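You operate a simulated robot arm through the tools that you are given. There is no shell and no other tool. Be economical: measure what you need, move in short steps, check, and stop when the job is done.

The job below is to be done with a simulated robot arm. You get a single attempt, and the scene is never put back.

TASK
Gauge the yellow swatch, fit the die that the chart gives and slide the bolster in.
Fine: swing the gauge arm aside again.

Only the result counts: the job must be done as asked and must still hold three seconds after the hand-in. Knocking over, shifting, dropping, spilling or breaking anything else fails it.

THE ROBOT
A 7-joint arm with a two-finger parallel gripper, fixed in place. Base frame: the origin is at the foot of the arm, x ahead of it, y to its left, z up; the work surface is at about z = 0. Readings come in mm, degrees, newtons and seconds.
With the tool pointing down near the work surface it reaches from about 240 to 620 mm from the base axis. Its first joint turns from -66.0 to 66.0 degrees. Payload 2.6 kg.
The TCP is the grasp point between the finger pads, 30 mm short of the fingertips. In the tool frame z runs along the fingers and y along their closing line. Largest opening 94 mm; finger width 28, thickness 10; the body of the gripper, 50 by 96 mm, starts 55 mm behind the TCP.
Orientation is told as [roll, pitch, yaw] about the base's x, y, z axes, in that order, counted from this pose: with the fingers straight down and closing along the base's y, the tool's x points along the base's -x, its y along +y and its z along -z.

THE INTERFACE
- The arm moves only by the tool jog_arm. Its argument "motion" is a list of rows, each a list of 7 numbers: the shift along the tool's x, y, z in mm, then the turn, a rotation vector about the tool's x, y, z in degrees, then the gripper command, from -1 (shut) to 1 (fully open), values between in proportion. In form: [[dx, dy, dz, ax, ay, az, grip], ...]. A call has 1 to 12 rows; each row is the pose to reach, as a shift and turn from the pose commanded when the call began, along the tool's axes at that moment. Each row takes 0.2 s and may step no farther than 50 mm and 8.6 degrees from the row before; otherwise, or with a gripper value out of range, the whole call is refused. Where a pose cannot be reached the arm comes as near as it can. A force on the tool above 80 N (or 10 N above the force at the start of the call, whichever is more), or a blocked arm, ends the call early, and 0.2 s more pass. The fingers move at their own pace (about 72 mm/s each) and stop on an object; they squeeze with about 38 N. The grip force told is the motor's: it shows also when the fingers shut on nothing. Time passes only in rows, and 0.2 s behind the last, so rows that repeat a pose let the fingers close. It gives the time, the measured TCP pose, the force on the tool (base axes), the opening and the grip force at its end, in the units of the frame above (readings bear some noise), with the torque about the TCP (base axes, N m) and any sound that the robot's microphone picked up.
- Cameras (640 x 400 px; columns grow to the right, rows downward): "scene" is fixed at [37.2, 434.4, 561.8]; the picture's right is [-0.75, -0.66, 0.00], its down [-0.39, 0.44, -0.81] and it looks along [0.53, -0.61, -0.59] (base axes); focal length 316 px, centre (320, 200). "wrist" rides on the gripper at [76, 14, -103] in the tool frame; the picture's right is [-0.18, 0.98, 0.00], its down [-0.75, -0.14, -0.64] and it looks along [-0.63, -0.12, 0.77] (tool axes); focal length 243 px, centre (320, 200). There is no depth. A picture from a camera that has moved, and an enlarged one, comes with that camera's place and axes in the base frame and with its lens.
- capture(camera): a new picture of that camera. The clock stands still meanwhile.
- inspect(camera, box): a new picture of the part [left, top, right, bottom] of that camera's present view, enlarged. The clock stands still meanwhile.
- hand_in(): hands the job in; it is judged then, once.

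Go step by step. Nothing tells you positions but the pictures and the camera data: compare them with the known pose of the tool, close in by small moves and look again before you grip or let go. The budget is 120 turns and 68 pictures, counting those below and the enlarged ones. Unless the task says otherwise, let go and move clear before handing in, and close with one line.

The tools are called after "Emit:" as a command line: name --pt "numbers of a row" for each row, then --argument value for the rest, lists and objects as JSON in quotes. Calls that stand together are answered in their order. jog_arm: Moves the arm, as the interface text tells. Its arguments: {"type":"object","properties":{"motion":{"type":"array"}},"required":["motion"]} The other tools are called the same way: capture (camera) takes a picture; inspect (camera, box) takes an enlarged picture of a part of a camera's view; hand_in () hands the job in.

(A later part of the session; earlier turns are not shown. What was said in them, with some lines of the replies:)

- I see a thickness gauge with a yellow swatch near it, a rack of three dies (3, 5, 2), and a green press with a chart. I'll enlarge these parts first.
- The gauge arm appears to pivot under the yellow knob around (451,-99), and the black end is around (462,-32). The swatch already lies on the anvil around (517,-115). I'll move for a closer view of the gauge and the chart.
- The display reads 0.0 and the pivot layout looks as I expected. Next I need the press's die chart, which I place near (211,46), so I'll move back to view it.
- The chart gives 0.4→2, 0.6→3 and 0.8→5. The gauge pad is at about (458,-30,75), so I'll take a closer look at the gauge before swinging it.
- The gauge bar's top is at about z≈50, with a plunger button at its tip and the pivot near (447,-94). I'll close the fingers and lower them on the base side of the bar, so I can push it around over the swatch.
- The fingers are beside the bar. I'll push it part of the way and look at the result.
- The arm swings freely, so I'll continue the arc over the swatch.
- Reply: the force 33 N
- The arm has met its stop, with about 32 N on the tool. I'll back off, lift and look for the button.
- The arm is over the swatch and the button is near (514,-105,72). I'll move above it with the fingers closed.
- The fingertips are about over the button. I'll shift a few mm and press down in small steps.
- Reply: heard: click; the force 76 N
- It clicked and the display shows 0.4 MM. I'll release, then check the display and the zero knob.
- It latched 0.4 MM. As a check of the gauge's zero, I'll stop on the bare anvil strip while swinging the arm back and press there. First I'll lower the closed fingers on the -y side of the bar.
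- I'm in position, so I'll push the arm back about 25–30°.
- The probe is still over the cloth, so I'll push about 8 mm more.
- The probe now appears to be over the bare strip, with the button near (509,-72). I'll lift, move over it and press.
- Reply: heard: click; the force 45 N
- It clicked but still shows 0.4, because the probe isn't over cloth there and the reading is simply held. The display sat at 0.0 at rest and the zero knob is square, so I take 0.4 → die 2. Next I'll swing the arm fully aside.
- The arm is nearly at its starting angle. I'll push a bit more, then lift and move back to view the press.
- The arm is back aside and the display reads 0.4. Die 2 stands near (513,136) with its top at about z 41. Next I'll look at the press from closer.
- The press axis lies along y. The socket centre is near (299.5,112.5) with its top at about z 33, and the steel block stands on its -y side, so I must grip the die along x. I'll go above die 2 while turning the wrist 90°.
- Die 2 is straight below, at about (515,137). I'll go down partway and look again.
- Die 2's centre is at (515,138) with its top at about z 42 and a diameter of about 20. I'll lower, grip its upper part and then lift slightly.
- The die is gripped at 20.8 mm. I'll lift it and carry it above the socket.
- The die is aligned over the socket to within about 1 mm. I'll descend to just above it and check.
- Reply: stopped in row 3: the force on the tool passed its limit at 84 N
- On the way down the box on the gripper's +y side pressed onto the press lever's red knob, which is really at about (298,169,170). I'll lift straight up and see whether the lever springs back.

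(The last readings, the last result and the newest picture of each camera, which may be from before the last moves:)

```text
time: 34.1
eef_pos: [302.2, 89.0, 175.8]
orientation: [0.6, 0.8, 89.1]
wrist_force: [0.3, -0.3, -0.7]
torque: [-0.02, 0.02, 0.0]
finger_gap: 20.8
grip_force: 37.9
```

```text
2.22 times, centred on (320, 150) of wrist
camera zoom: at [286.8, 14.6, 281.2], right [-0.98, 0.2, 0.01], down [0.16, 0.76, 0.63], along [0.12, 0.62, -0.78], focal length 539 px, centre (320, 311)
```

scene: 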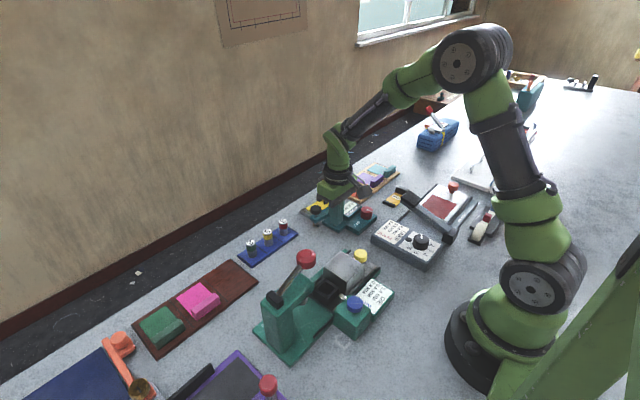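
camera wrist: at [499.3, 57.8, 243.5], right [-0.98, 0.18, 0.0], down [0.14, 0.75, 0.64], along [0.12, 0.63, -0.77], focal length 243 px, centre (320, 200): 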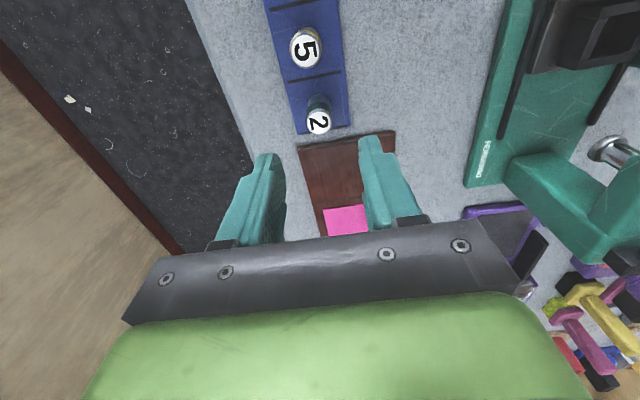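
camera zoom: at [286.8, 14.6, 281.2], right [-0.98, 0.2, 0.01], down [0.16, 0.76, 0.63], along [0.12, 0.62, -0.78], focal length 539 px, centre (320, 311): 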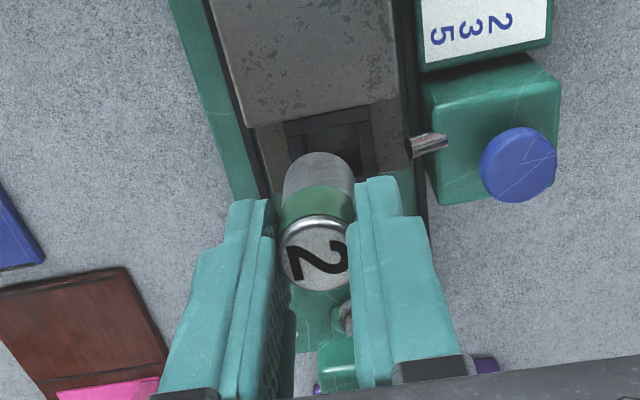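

The lever sprung back to where it was. I'll return the die to its slot and regrip it with the tool leaned 30° towards -y, so the gripper clears the knob. First I'll go back above the slot.

Emit:
jog_arm --pt "-6 -35 0 0.4 0.3 -0.4 -1" --pt "-15 -75 0 0.8 0.6 -0.9 -1" --pt "-25 -115 0 0.8 0.6 -0.9 -1" --pt "-35 -155 0 0.8 0.6 -0.9 -1" --pt "-45 -190 0 0.8 0.6 -0.9 -1" --pt "-52.3 -212.2 20 0.8 0.6 -0.9 -1" --pt "-52.3 -212.2 50 0.8 0.6 -0.9 -1" --pt "-52.3 -212.2 50 0.8 0.6 -0.9 -1"

```text
time: 36.0
eef_pos: [515.4, 136.7, 123.4]
orientation: [-0.2, 1.4, 90.0]
wrist_force: [0.0, -0.8, -0.7]
torque: [0.02, -0.04, -0.02]
finger_gap: 20.7
grip_force: 38.0
```

Emit:
jog_arm --pt "-2.9 0 20 -0.2 -1.4 0 -1" --pt "-2.9 0 45 -0.2 -1.4 0 -1" --pt "-2.9 0 58 -0.2 -1.4 0 -1" --pt "-2.9 0 58 -0.2 -1.4 0 -1"

Emit:
inspect --camera "scene" --box '[220, 190, 300, 270]'

```text
time: 37.0
eef_pos: [514.0, 139.4, 65.1]
orientation: [0.0, 0.1, 90.0]
wrist_force: [0.6, -0.7, -2.1]
torque: [0.0, 0.0, 0.01]
finger_gap: 20.8
grip_force: 38.7
```

```text
5.00 times, centred on (260, 230) of scene
camera zoom: at [37.2, 434.4, 561.8], right [-0.75, -0.66, 0.0], down [-0.39, 0.44, -0.81], along [0.53, -0.61, -0.59], focal length 1577 px, centre (620, 50)
```

zoom: 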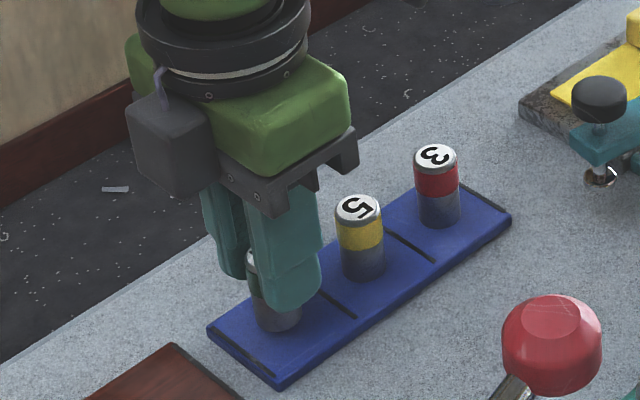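

I'll lower the last 8 mm onto the board, release by opening slightly, and rise.

Emit:
jog_arm --pt "1 0 4 0 0 0 -1" --pt "1 0 7 0 0 0 -1" --pt "1 0 8.3 0 0 0 -1" --pt "1 0 8.3 0 0 0 -1"

```text
time: 38.0
eef_pos: [514.7, 137.6, 57.9]
orientation: [-0.2, 0.1, 90.0]
wrist_force: [0.6, -0.1, 3.5]
torque: [-0.02, 0.02, 0.01]
finger_gap: 20.7
grip_force: 37.8
```

It has touched down. I'll release, rise, lean the tool 30° towards -y and stop above for a look.

Emit:
jog_arm --pt "0 0 0 0 0 0 -0.3" --pt "0 0 0 0 0 0 0" --pt "0 0 0 0 0 0 0" --pt "0 0 -20 0 0 0 0" --pt "0 0 -45 0 0 0 0" --pt "3.6 0 -45 0 -8 0 0" --pt "3.6 0 -45 0 -16 0 0" --pt "3.6 0 -45 0 -24 0 0" --pt "3.6 0 -45 0 -30 0 0" --pt "3.6 0 -25 0 -30 0 0" --pt "3.6 0 -25 0 -30 0 0"

Emit:
capture --camera "wrist"

Emit:
inspect --camera "scene" --box '[220, 170, 320, 270]'

```text
time: 40.4
eef_pos: [513.7, 135.1, 83.1]
orientation: [0.0, -30.0, 90.0]
wrist_force: [0.2, -0.3, 0.1]
torque: [-0.02, 0.01, 0.01]
finger_gap: 46.8
grip_force: 0.0
```

```text
22 pictures are left
camera wrist: at [499.4, 16.6, 134.2], right [-0.98, 0.16, 0.09], down [0.14, 0.33, 0.93], along [0.12, 0.93, -0.35], focal length 243 px, centre (320, 200)
```

wrist: 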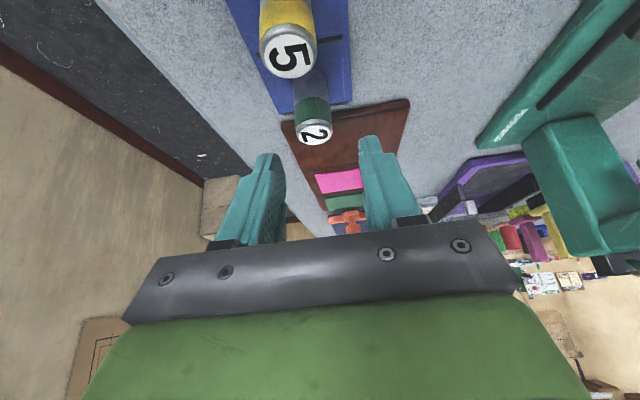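

```text
4.00 times, centred on (270, 220) of scene
camera zoom: at [37.2, 434.4, 561.8], right [-0.75, -0.66, 0.0], down [-0.39, 0.44, -0.81], along [0.53, -0.61, -0.59], focal length 1262 px, centre (520, 120)
```

zoom: 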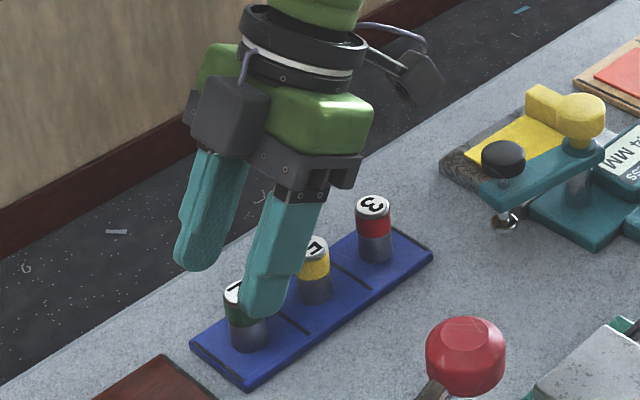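

The geometry looks right. I'll go straight down 25 mm and grip.

Emit:
jog_arm --pt "6 -1 10.4 0 0 0 0" --pt "12.4 -1 21.5 0 0 0 0" --pt "12.4 -1 21.5 0 0 0 0" --pt "12.4 -1 21.5 0 0 0 -0.6" --pt "12.4 -1 21.5 0 0 0 -1" --pt "12.4 -1 21.5 0 0 0 -1" --pt "12.4 -1 21.5 0 0 0 -1"

Emit:
inspect --camera "scene" --box '[220, 190, 300, 270]'

```text
time: 42.0
eef_pos: [514.9, 135.1, 58.9]
orientation: [0.0, -30.0, 90.0]
wrist_force: [-1.3, 0.5, 0.8]
torque: [0.02, 0.03, 0.0]
finger_gap: 20.7
grip_force: 38.4
```

```text
5.00 times, centred on (260, 230) of scene
camera zoom: at [37.2, 434.4, 561.8], right [-0.75, -0.66, 0.0], down [-0.39, 0.44, -0.81], along [0.53, -0.61, -0.59], focal length 1577 px, centre (620, 50)
```

zoom: 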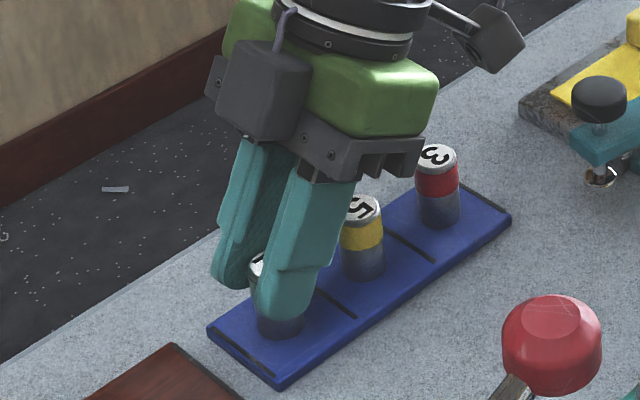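

It's gripped at 20.7 mm with the tool leaned. I'll lift and carry the die back above the socket.

Emit:
jog_arm --pt "-10 0 -17.3 0 0 0 -1" --pt "-27 0 -47 0 0 0 -1" --pt "-45 0 -78 0 0 0 -1" --pt "-40 40 -81 0 0 0 -1" --pt "-35 80 -84 0 0 0 -1" --pt "-30 120 -87 0 0 0 -1" --pt "-24.2 160 -90 0 0 0 -1" --pt "-24.2 195 -90 0 0 0 -1" --pt "-24.2 213.9 -90 0 0 0 -1" --pt "-24.2 213.9 -90 0 0 0 -1"

Emit:
capture --camera "wrist"

Emit:
inspect --camera "scene" --box '[270, 210, 390, 310]'

```text
time: 44.1
eef_pos: [301.1, 110.2, 147.4]
orientation: [-0.1, -29.9, 90.1]
wrist_force: [-0.2, 0.3, -0.6]
torque: [-0.02, -0.01, 0.02]
finger_gap: 20.6
grip_force: 37.8
```

```text
19 pictures are left
camera wrist: at [286.3, -8.5, 199.0], right [-0.98, 0.16, 0.09], down [0.14, 0.33, 0.93], along [0.12, 0.93, -0.35], focal length 243 px, centre (320, 200)
```

wrist: 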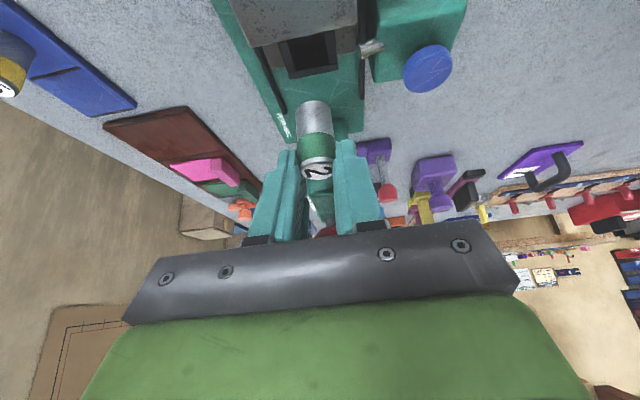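

```text
4.00 times, centred on (330, 260) of scene
camera zoom: at [37.2, 434.4, 561.8], right [-0.75, -0.66, 0.0], down [-0.39, 0.44, -0.81], along [0.53, -0.61, -0.59], focal length 1262 px, centre (280, -40)
```

zoom: 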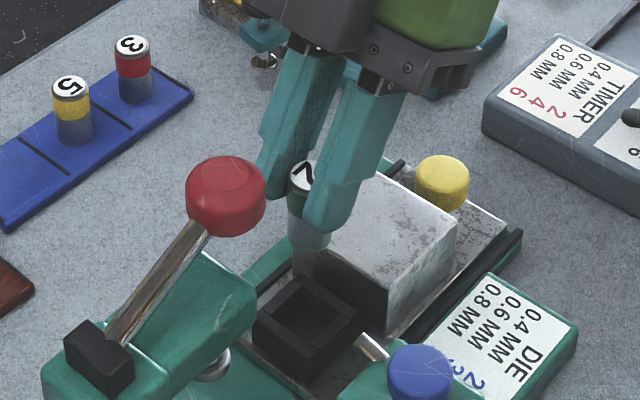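

The gripper now clears the knob. I'll zoom in on the socket to refine the alignment.

Emit:
inspect --camera "wrist" --box '[240, 0, 400, 200]'

```text
2.00 times, centred on (320, 100) of wrist
camera zoom: at [286.3, -8.5, 199.0], right [-0.98, 0.16, 0.09], down [0.14, 0.33, 0.93], along [0.12, 0.93, -0.35], focal length 485 px, centre (320, 400)
```

zoom: 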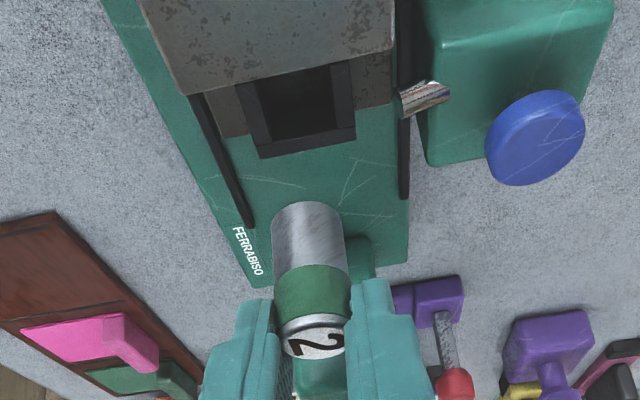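

I take the socket centre as about (302,114.3) with its top at z 36–42, and the die is about 41 mm tall. I'll descend so the die is just above the socket and look from both cameras.

Emit:
jog_arm --pt "8 -1.2 14 0 0 0 -1" --pt "16 -1.2 28 0 0 0 -1" --pt "23.6 -1.2 41.8 0 0 0 -1" --pt "23.6 -1.2 41.8 0 0 0 -1"

Emit:
inspect --camera "scene" --box '[290, 230, 370, 300]'

Emit:
inspect --camera "wrist" --box '[250, 20, 390, 200]'

```text
time: 45.1
eef_pos: [303.0, 109.6, 98.6]
orientation: [0.1, -30.1, 90.1]
wrist_force: [0.3, 0.3, -0.9]
torque: [-0.02, 0.0, 0.03]
finger_gap: 20.9
grip_force: 37.7
```

```text
5.71 times, centred on (330, 265) of scene
camera zoom: at [37.2, 434.4, 561.8], right [-0.75, -0.66, 0.0], down [-0.39, 0.44, -0.81], along [0.53, -0.61, -0.59], focal length 1803 px, centre (263, -171)
```

zoom: 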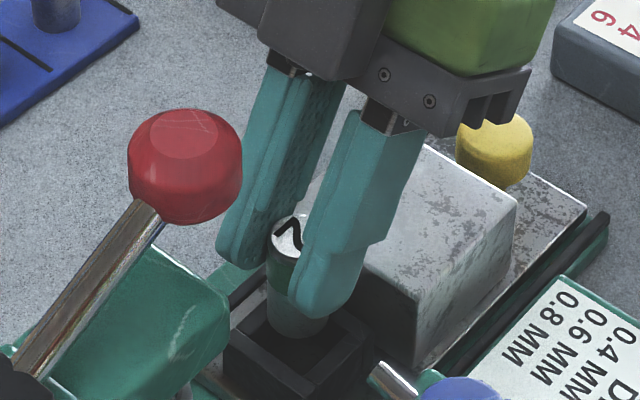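

```text
2.22 times, centred on (320, 110) of wrist
camera zoom: at [287.9, -7.4, 150.6], right [-0.98, 0.16, 0.09], down [0.14, 0.33, 0.93], along [0.12, 0.93, -0.35], focal length 539 px, centre (320, 400)
```

zoom: 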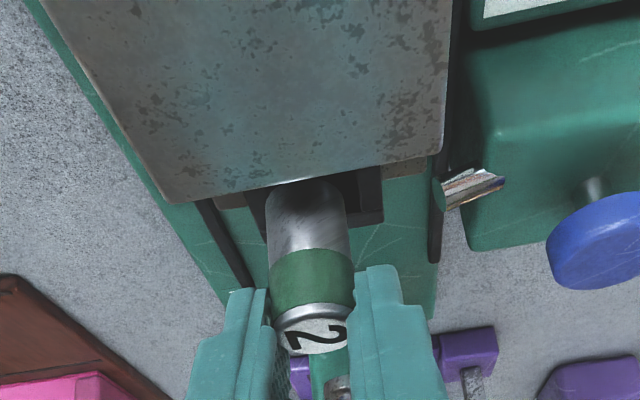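

The die looks slightly off towards +x and -y. I'll shift by about (-2.7,+3), lower 4 mm and check.

Emit:
jog_arm --pt "-2.6 2.7 1.5 0 0 0 -1" --pt "-0.6 2.7 5 0 0 0 -1" --pt "-0.6 2.7 5 0 0 0 -1"

Emit:
inspect --camera "scene" --box '[300, 250, 360, 300]'

Emit:
inspect --camera "wrist" --box '[280, 80, 360, 150]'

```text
time: 46.0
eef_pos: [299.7, 113.0, 95.4]
orientation: [-0.1, -30.0, 90.0]
wrist_force: [-0.2, 0.4, -0.3]
torque: [-0.01, 0.02, 0.0]
finger_gap: 20.6
grip_force: 37.8
```

```text
8.00 times, centred on (330, 275) of scene
camera zoom: at [37.2, 434.4, 561.8], right [-0.75, -0.66, 0.0], down [-0.39, 0.44, -0.81], along [0.53, -0.61, -0.59], focal length 2524 px, centre (240, -400)
```

zoom: 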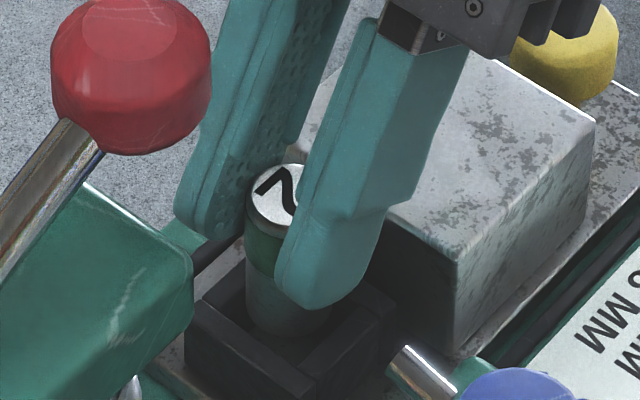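

```text
5.71 times, centred on (320, 115) of wrist
camera zoom: at [285.4, -4.5, 146.7], right [-0.98, 0.16, 0.09], down [0.14, 0.33, 0.93], along [0.12, 0.93, -0.35], focal length 1386 px, centre (320, 686)
```

zoom: 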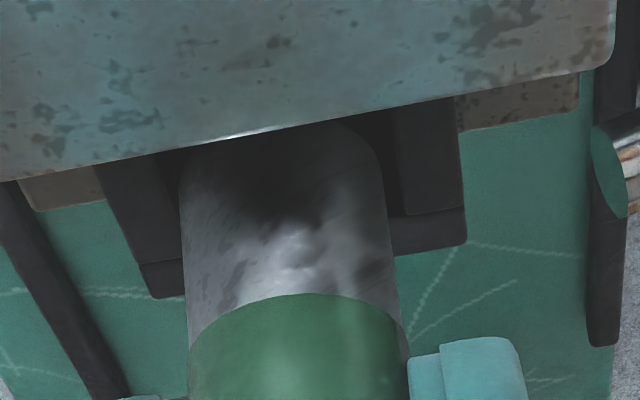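

X looks centred. I'll enlarge the scene view once more to judge y.

Emit:
inspect --camera "scene" --box '[308, 265, 348, 305]'

```text
10.00 times, centred on (328, 285) of scene
camera zoom: at [37.2, 434.4, 561.8], right [-0.75, -0.66, 0.0], down [-0.39, 0.44, -0.81], along [0.53, -0.61, -0.59], focal length 3155 px, centre (240, -650)
```

zoom: 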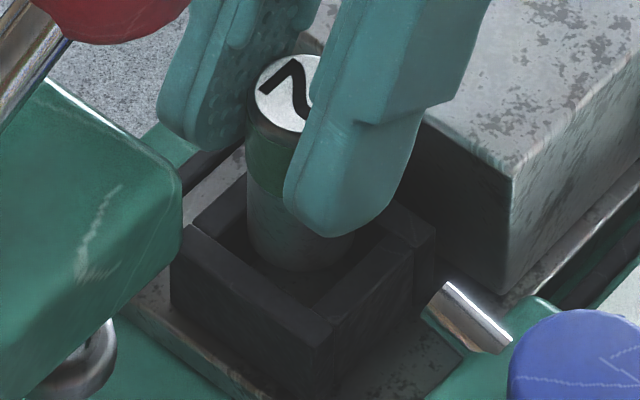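

The die looks centred over the opening, hovering a few mm above it. I'll lower it gently 8 mm and check the force.

Emit:
jog_arm --pt "1 0 1.73 0 0 0 -1" --pt "2 0 3.46 0 0 0 -1" --pt "3 0 5.2 0 0 0 -1" --pt "4 0 6.93 0 0 0 -1" --pt "4 0 6.93 0 0 0 -1"

```text
time: 47.1
eef_pos: [299.8, 114.3, 87.2]
orientation: [0.0, -29.9, 90.0]
wrist_force: [0.3, 0.3, -1.2]
torque: [0.0, 0.02, 0.01]
finger_gap: 20.6
grip_force: 38.0
```

No contact, so the die is entering freely. I'll lower 7 mm more.

Emit:
jog_arm --pt "1 0 1.73 0 0 0 -1" --pt "2 0 3.46 0 0 0 -1" --pt "3 0 5.2 0 0 0 -1" --pt "3.5 0 6.1 0 0 0 -1" --pt "3.5 0 6.1 0 0 0 -1"

Emit:
inspect --camera "scene" --box '[303, 260, 353, 310]'

```text
time: 48.4
eef_pos: [301.3, 113.7, 81.8]
orientation: [0.1, -30.0, 90.0]
wrist_force: [0.3, -0.1, -1.2]
torque: [-0.01, 0.0, 0.02]
finger_gap: 20.9
grip_force: 38.6
```

```text
8.00 times, centred on (328, 285) of scene
camera zoom: at [37.2, 434.4, 561.8], right [-0.75, -0.66, 0.0], down [-0.39, 0.44, -0.81], along [0.53, -0.61, -0.59], focal length 2524 px, centre (256, -480)
```

zoom: 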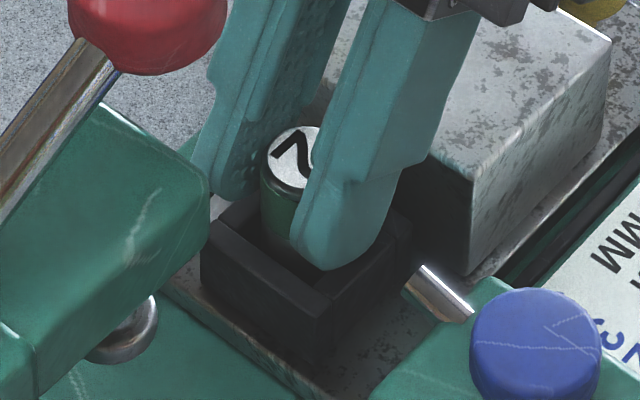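

The die is inside the walls. I'll keep lowering gently until it touches.

Emit:
jog_arm --pt "0.75 0 1.3 0 0 0 -1" --pt "1.5 0 2.6 0 0 0 -1" --pt "2.25 0 3.9 0 0 0 -1" --pt "3 0 5.2 0 0 0 -1" --pt "3 0 5.2 0 0 0 -1"

```text
time: 49.5
eef_pos: [299.7, 113.8, 74.7]
orientation: [0.0, -29.9, 90.0]
wrist_force: [-0.3, 0.1, -1.2]
torque: [-0.03, 0.01, 0.0]
finger_gap: 20.7
grip_force: 38.0
```

Emit:
jog_arm --pt "0.75 0 1.3 0 0 0 -1" --pt "1.5 0 2.6 0 0 0 -1" --pt "1.5 0 2.6 0 0 0 -1"

```text
time: 50.5
eef_pos: [300.0, 116.1, 74.6]
orientation: [0.2, -30.3, 90.0]
wrist_force: [-1.5, -0.7, 9.1]
torque: [-0.02, -0.07, -0.02]
finger_gap: 20.4
grip_force: 38.1
stopped in row 3: the force on the tool passed its limit at 82 N (the readings are from after the stop); the commanded pose is now the measured one
```

It made contact, so the die is at the floor or the fingers are on the walls. I'll open modestly, lift clear and inspect.

Emit:
jog_arm --pt "0 0 0 0 0 0 -0.5" --pt "0 0 0 0 0 0 -0.25" --pt "0 0 0 0 0 0 -0.25" --pt "-7.5 0 -13 0 0 0 -0.25" --pt "-20 0 -35 0 0 0 -0.25" --pt "-40 0 -69 0 0 0 -0.25" --pt "-40 0 -69 0 0 0 -0.25"

Emit:
inspect --camera "scene" --box '[290, 240, 370, 310]'

```text
time: 52.1
eef_pos: [300.4, 114.6, 153.5]
orientation: [0.1, -30.4, 90.1]
wrist_force: [-0.3, -1.3, 0.9]
torque: [-0.02, 0.0, 0.0]
finger_gap: 35.4
grip_force: 0.0
```

```text
5.71 times, centred on (330, 275) of scene
camera zoom: at [37.2, 434.4, 561.8], right [-0.75, -0.66, 0.0], down [-0.39, 0.44, -0.81], along [0.53, -0.61, -0.59], focal length 1803 px, centre (263, -229)
```

zoom: 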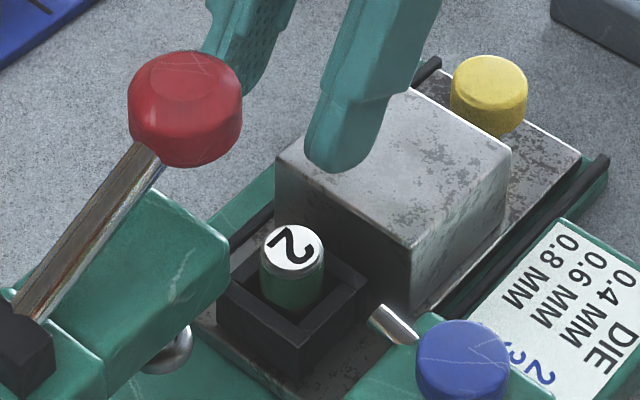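

Die 2 is seated. Next I'll move over the bolster's yellow knob near (300,-4), straightening the tool on the way.

Emit:
jog_arm --pt "20 0 -20 0 0 0 -0.25" --pt "50 0 -40 0 0 0 0" --pt "80 0 -50 0 7.6 0 0.3" --pt "107.7 0 -50.6 0 15.2 0 0.3" --pt "107.7 0 -50.6 0 22.8 0 0.3" --pt "107.7 0 -50.6 0 30.4 0 0.3" --pt "107.7 0 -50.6 0 30.4 0 0.3"

Emit:
capture --camera "wrist"

```text
time: 53.7
eef_pos: [300.0, -3.1, 143.1]
orientation: [0.0, 0.2, 90.0]
wrist_force: [0.2, -0.1, -1.1]
torque: [0.0, 0.0, 0.0]
finger_gap: 61.1
grip_force: 0.0
```

```text
9 pictures are left
camera wrist: at [286.2, -79.2, 246.2], right [-0.98, 0.18, 0.0], down [0.14, 0.76, 0.64], along [0.12, 0.63, -0.77], focal length 243 px, centre (320, 200)
```

wrist: 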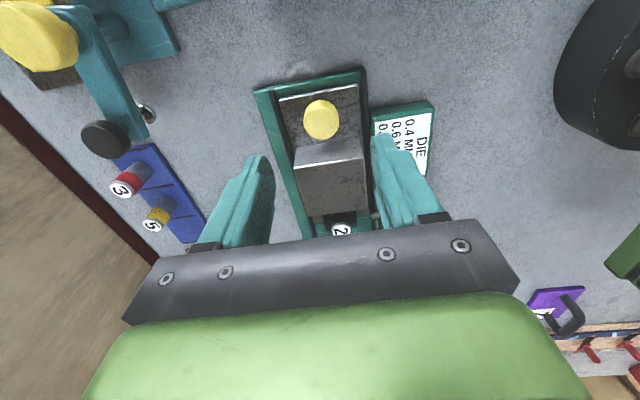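

The yellow knob is about 30 mm wide at (301,0). I'll descend around it and grip.

Emit:
jog_arm --pt "1 -1.2 35 0 0 0 0.3" --pt "1 -1.2 70 0 0 0 0.3" --pt "1 -1.2 89 0 0 0 0.3" --pt "1 -1.2 89 0 0 0 -0.6" --pt "1 -1.2 89 0 0 0 -1" --pt "1 -1.2 89 0 0 0 -1"

Emit:
inspect --camera "scene" --box '[290, 210, 410, 330]'

```text
time: 55.1
eef_pos: [300.0, -3.0, 53.2]
orientation: [0.4, 0.1, 90.0]
wrist_force: [-11.1, -0.1, -2.6]
torque: [-0.22, 0.03, 0.04]
finger_gap: 29.1
grip_force: 45.2
```

```text
3.33 times, centred on (350, 270) of scene
camera zoom: at [37.2, 434.4, 561.8], right [-0.75, -0.66, 0.0], down [-0.39, 0.44, -0.81], along [0.53, -0.61, -0.59], focal length 1052 px, centre (220, -33)
```

zoom: 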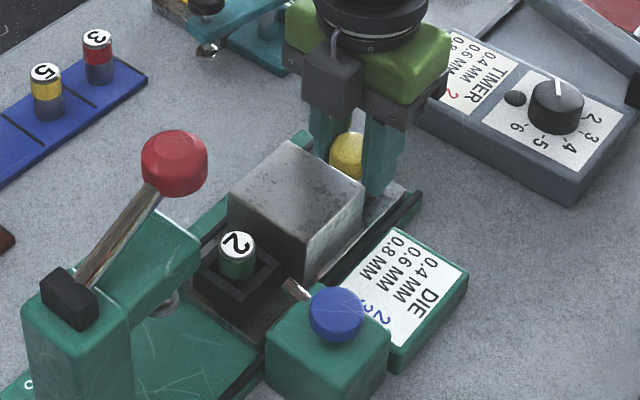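

The knob is gripped. I'll try moving the bolster +y by 6 mm and watch the force.

Emit:
jog_arm --pt "-1.5 1 0 0 0 0 -1" --pt "-3 1 0 0 0 0 -1" --pt "-4.5 1 0 0 0 0 -1" --pt "-6 1 0 0 0 0 -1"

```text
time: 56.1
eef_pos: [300.1, 2.3, 54.1]
orientation: [0.2, 0.1, 90.0]
wrist_force: [1.7, -1.8, -37.0]
torque: [-0.15, -0.05, 0.04]
finger_gap: 29.2
grip_force: 44.8
```

It moved with little resistance, but there's a downward pull on the tool. I'll ease down 1 mm and continue.

Emit:
jog_arm --pt "0 0 1 0 0 0 -1" --pt "-2 0 1 0 0 0 -1" --pt "-5 0 1 0 0 0 -1" --pt "-8 0 1 0 0 0 -1"

Emit:
inspect --camera "scene" --box '[290, 210, 410, 330]'

```text
time: 57.1
eef_pos: [300.6, 9.0, 53.7]
orientation: [0.2, 0.1, 90.0]
wrist_force: [-16.0, -1.3, 10.9]
torque: [-0.31, 0.41, 0.07]
finger_gap: 29.1
grip_force: 45.2
```

```text
3.33 times, centred on (350, 270) of scene
camera zoom: at [37.2, 434.4, 561.8], right [-0.75, -0.66, 0.0], down [-0.39, 0.44, -0.81], along [0.53, -0.61, -0.59], focal length 1052 px, centre (220, -33)
```

zoom: 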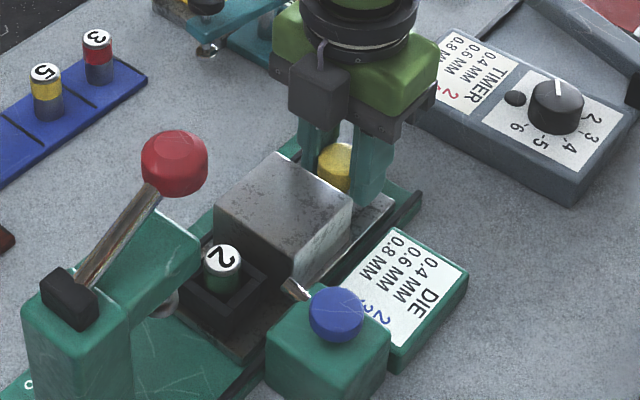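

The bolster slides freely with the die standing. I'll continue 30 mm.

Emit:
jog_arm --pt "-2.5 0.5 0 0 0 0 -1" --pt "-5 0.5 0 0 0 0 -1" --pt "-7.5 0.5 0 0 0 0 -1" --pt "-10 0.5 0 0 0 0 -1" --pt "-12.5 0.5 0 0 0 0 -1" --pt "-15 0.5 0 0 0 0 -1" --pt "-17.5 0.5 0 0 0 0 -1" --pt "-20 0.5 0 0 0 0 -1" --pt "-22.5 0.5 0 0 0 0 -1" --pt "-25 0.5 0 0 0 0 -1" --pt "-27.5 0.5 0 0 0 0 -1" --pt "-30 0.5 0 0 0 0 -1"

Emit:
inspect --camera "scene" --box '[270, 220, 390, 340]'

```text
time: 59.7
eef_pos: [300.0, 40.1, 52.9]
orientation: [0.1, 0.1, 90.0]
wrist_force: [-10.0, -1.3, 24.2]
torque: [0.03, 0.2, 0.11]
finger_gap: 29.3
grip_force: 45.0
```

```text
3.33 times, centred on (330, 280) of scene
camera zoom: at [37.1, 434.4, 561.9], right [-0.75, -0.66, 0.0], down [-0.39, 0.44, -0.81], along [0.53, -0.61, -0.59], focal length 1052 px, centre (287, -67)
```

zoom: 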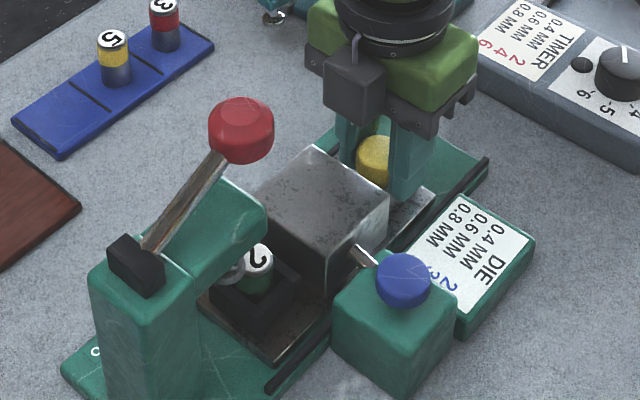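

The die is nearly under the ram and the slide is still free. I'll continue in 2 mm steps towards the stop.

Emit:
jog_arm --pt "-2 0.3 -0.5 0 0 0 -1" --pt "-4 0.3 -0.5 0 0 0 -1" --pt "-6 0.3 -0.5 0 0 0 -1" --pt "-8 0.3 -0.5 0 0 0 -1" --pt "-10 0.3 -0.5 0 0 0 -1" --pt "-12 0.3 -0.5 0 0 0 -1" --pt "-14 0.3 -0.5 0 0 0 -1"

```text
time: 61.3
eef_pos: [299.6, 54.7, 53.3]
orientation: [0.1, 0.1, 90.1]
wrist_force: [15.2, -1.5, -13.3]
torque: [0.02, -0.29, -0.08]
finger_gap: 29.1
grip_force: 44.9
```

Emit:
jog_arm --pt "-2 0 0 0 0 0 -1" --pt "-4 0 0 0 0 0 -1" --pt "-6 0 0 0 0 0 -1" --pt "-8 0 0 0 0 0 -1"

Emit:
inspect --camera "scene" --box '[270, 230, 390, 350]'

```text
time: 62.3
eef_pos: [299.6, 62.3, 52.6]
orientation: [0.0, 0.1, 90.2]
wrist_force: [21.9, -1.4, -29.0]
torque: [-0.37, -0.31, -0.12]
finger_gap: 28.9
grip_force: 45.2
```

```text
3.33 times, centred on (330, 290) of scene
camera zoom: at [37.3, 434.4, 561.8], right [-0.75, -0.66, 0.0], down [-0.39, 0.44, -0.81], along [0.53, -0.61, -0.59], focal length 1052 px, centre (287, -100)
```

zoom: 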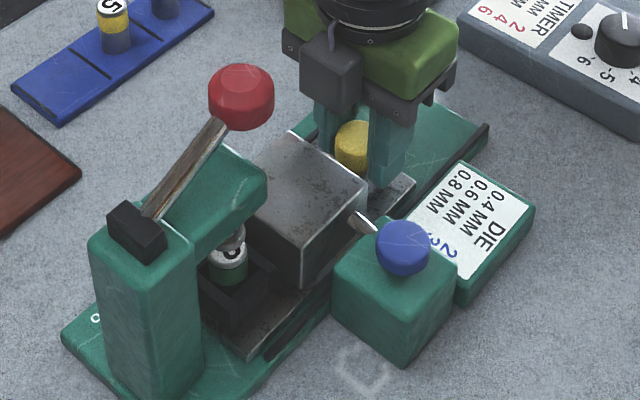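

The die is just coming under the ram. I'll keep going in small steps until there is a stop.

Emit:
jog_arm --pt "-1.5 -0.5 0.5 0 0 0 -1" --pt "-3 -0.5 0.5 0 0 0 -1" --pt "-4.5 -0.5 0.5 0 0 0 -1" --pt "-6 -0.5 0.5 0 0 0 -1"

```text
time: 63.3
eef_pos: [299.9, 63.9, 53.3]
orientation: [0.3, 0.4, 89.6]
wrist_force: [6.2, -36.9, 13.8]
torque: [-0.63, -0.09, -0.06]
finger_gap: 28.9
grip_force: 44.6
```

I met a firm stop at about 67 mm of travel with 37 N. I'll ease the push slightly, keep the bolster there and check it.

Emit:
jog_arm --pt "3 0 0 0 0 0 -1" --pt "3 0 0 0 0 0 -1"

Emit:
inspect --camera "scene" --box '[280, 260, 380, 350]'

```text
time: 63.9
eef_pos: [299.9, 63.4, 53.2]
orientation: [0.1, 0.3, 89.9]
wrist_force: [-0.2, -24.0, 20.6]
torque: [-0.83, 0.05, -0.03]
finger_gap: 29.0
grip_force: 44.8
```

```text
4.44 times, centred on (330, 305) of scene
camera zoom: at [37.1, 434.4, 561.9], right [-0.75, -0.66, 0.0], down [-0.39, 0.44, -0.81], along [0.53, -0.61, -0.59], focal length 1402 px, centre (276, -267)
```

zoom: 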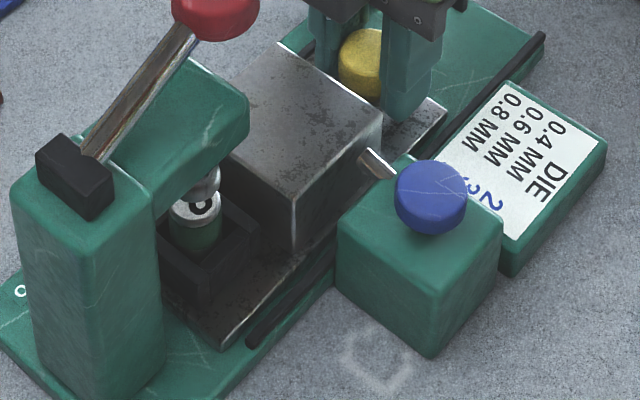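

The die is under the ram and the bolster is against its stop. I'll open a little, lift straight up and back away.

Emit:
jog_arm --pt "0 0 0 0 0 0 -0.4" --pt "0 0 0 0 0 0 -0.1" --pt "0 0 0 0 0 0 -0.1" --pt "0 0 -15 0 0 0 -0.1" --pt "3 0 -50 0 0 0 -0.1" --pt "30 0 -90 0 0 0 -0.1" --pt "70 0 -110 0 0 0 -0.1" --pt "110 0 -120 0 0 0 -0.1" --pt "110 0 -120 0 0 0 -0.1"

Emit:
capture --camera "scene"

Emit:
inspect --camera "scene" --box '[270, 230, 390, 350]'

```text
time: 65.9
eef_pos: [298.9, -44.7, 174.8]
orientation: [0.1, 0.1, 90.0]
wrist_force: [0.6, 0.2, -0.2]
torque: [-0.02, 0.01, -0.01]
finger_gap: 42.2
grip_force: 0.0
```

```text
3 pictures are left
```

scene: 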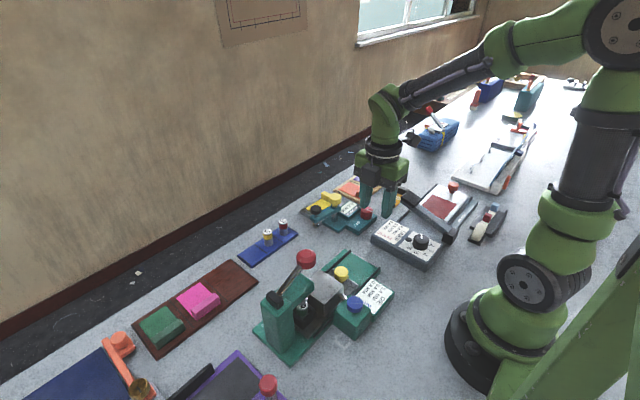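

```text
3.33 times, centred on (330, 290) of scene
camera zoom: at [37.2, 434.4, 561.8], right [-0.75, -0.66, 0.0], down [-0.39, 0.44, -0.81], along [0.53, -0.61, -0.59], focal length 1052 px, centre (287, -100)
```

zoom: 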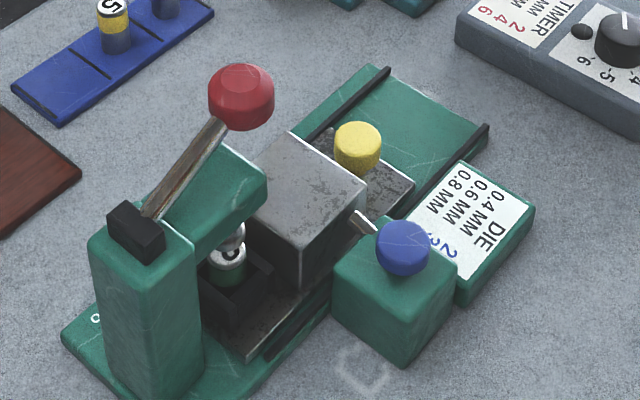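

Everything looks in place. To make sure the bolster sits fully home, I'll give the knob a gentle push from behind with closed fingers.

Emit:
jog_arm --pt "-30 -1 0 0 0 0 -1" --pt "-58 -1 20 0 0 0 -1" --pt "-58 -1 60 0 0 0 -1" --pt "-58 -1 100 0 0 0 -1" --pt "-58 -1 120 0 0 0 -1" --pt "-66 -1 120 0 0 0 -1" --pt "-72 -1 120 0 0 0 -1" --pt "-76 -1 120 0 0 0 -1" --pt "-79 -1 120 0 0 0 -1" --pt "-81 -1 120 0 0 0 -1"

```text
time: 68.1
eef_pos: [300.6, 37.3, 52.5]
orientation: [0.1, 0.1, 90.1]
wrist_force: [0.2, 0.1, 0.2]
torque: [-0.03, 0.02, -0.02]
finger_gap: 0.0
grip_force: 33.1
```

Emit:
jog_arm --pt "-1.5 0 0 0 0 0 -1" --pt "-3 0 0 0 0 0 -1" --pt "-4.5 0 0 0 0 0 -1" --pt "-6 0 0 0 0 0 -1" --pt "-7 0 0 0 0 0 -1"

```text
time: 69.3
eef_pos: [300.9, 38.9, 51.8]
orientation: [0.2, 0.4, 89.6]
wrist_force: [-8.8, -43.3, 14.7]
torque: [-0.55, -0.16, 0.14]
finger_gap: 0.3
grip_force: 32.8
```

It's hard against the stop with 43 N. I'll back off, rise and take a last look.

Emit:
jog_arm --pt "8 0 0 0 0 0 -1" --pt "25 0 0 0 0 0 -1" --pt "25 0 -40 0 0 0 -1" --pt "40 0 -80 0 0 0 -1" --pt "80 0 -120 0 0 0 -1" --pt "80 0 -120 0 0 0 -1"

Emit:
inspect --camera "scene" --box '[240, 170, 400, 350]'

```text
refused: row 5 steps farther than a row can; nothing moved
```

```text
2.22 times, centred on (320, 260) of scene
camera zoom: at [37.2, 434.4, 561.8], right [-0.75, -0.66, 0.0], down [-0.39, 0.44, -0.81], along [0.53, -0.61, -0.59], focal length 701 px, centre (320, 67)
```

zoom: 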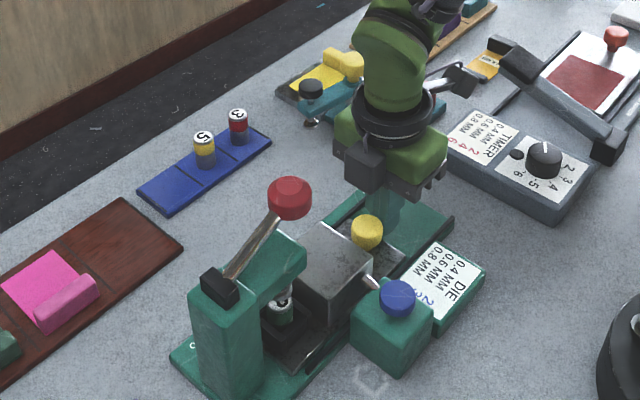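

The call was refused for its step size, and the picture shows the bolster home with everything else in order. I'll retreat in smaller steps.

Emit:
jog_arm --pt "8 0 0 0 0 0 -1" --pt "25 0 0 0 0 0 -1" --pt "25 0 -35 0 0 0 -1" --pt "40 0 -70 0 0 0 -1" --pt "60 0 -100 0 0 0 -1" --pt "80 0 -125 0 0 0 -1" --pt "80 0 -125 0 0 0 -1"

Emit:
inspect --camera "scene" --box '[240, 170, 400, 350]'

```text
time: 70.9
eef_pos: [300.6, -36.7, 177.6]
orientation: [0.1, 0.1, 89.9]
wrist_force: [-0.9, -0.5, 0.4]
torque: [0.02, 0.01, -0.02]
finger_gap: 0.2
grip_force: 32.6
```

```text
2.22 times, centred on (320, 260) of scene
camera zoom: at [37.2, 434.4, 561.8], right [-0.75, -0.66, 0.0], down [-0.39, 0.44, -0.81], along [0.53, -0.61, -0.59], focal length 701 px, centre (320, 67)
```

zoom: 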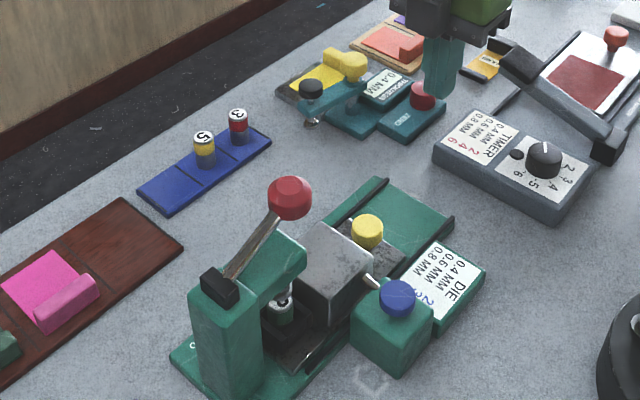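

The gauge arm is aside with 0.4 MM on the display, die 2 stands under the ram, the bolster is at its stop and the gripper is clear. I'm handing in.

Emit:
hand_in

```text
The job is handed in.
```

I gauged the yellow swatch at 0.4 mm, fitted die 2 from the chart, slid the bolster in to its stop and swung the gauge arm aside; I didn't check the gauge against the 0.6 mm piece, and I bumped the press lever once, but it sprang back.
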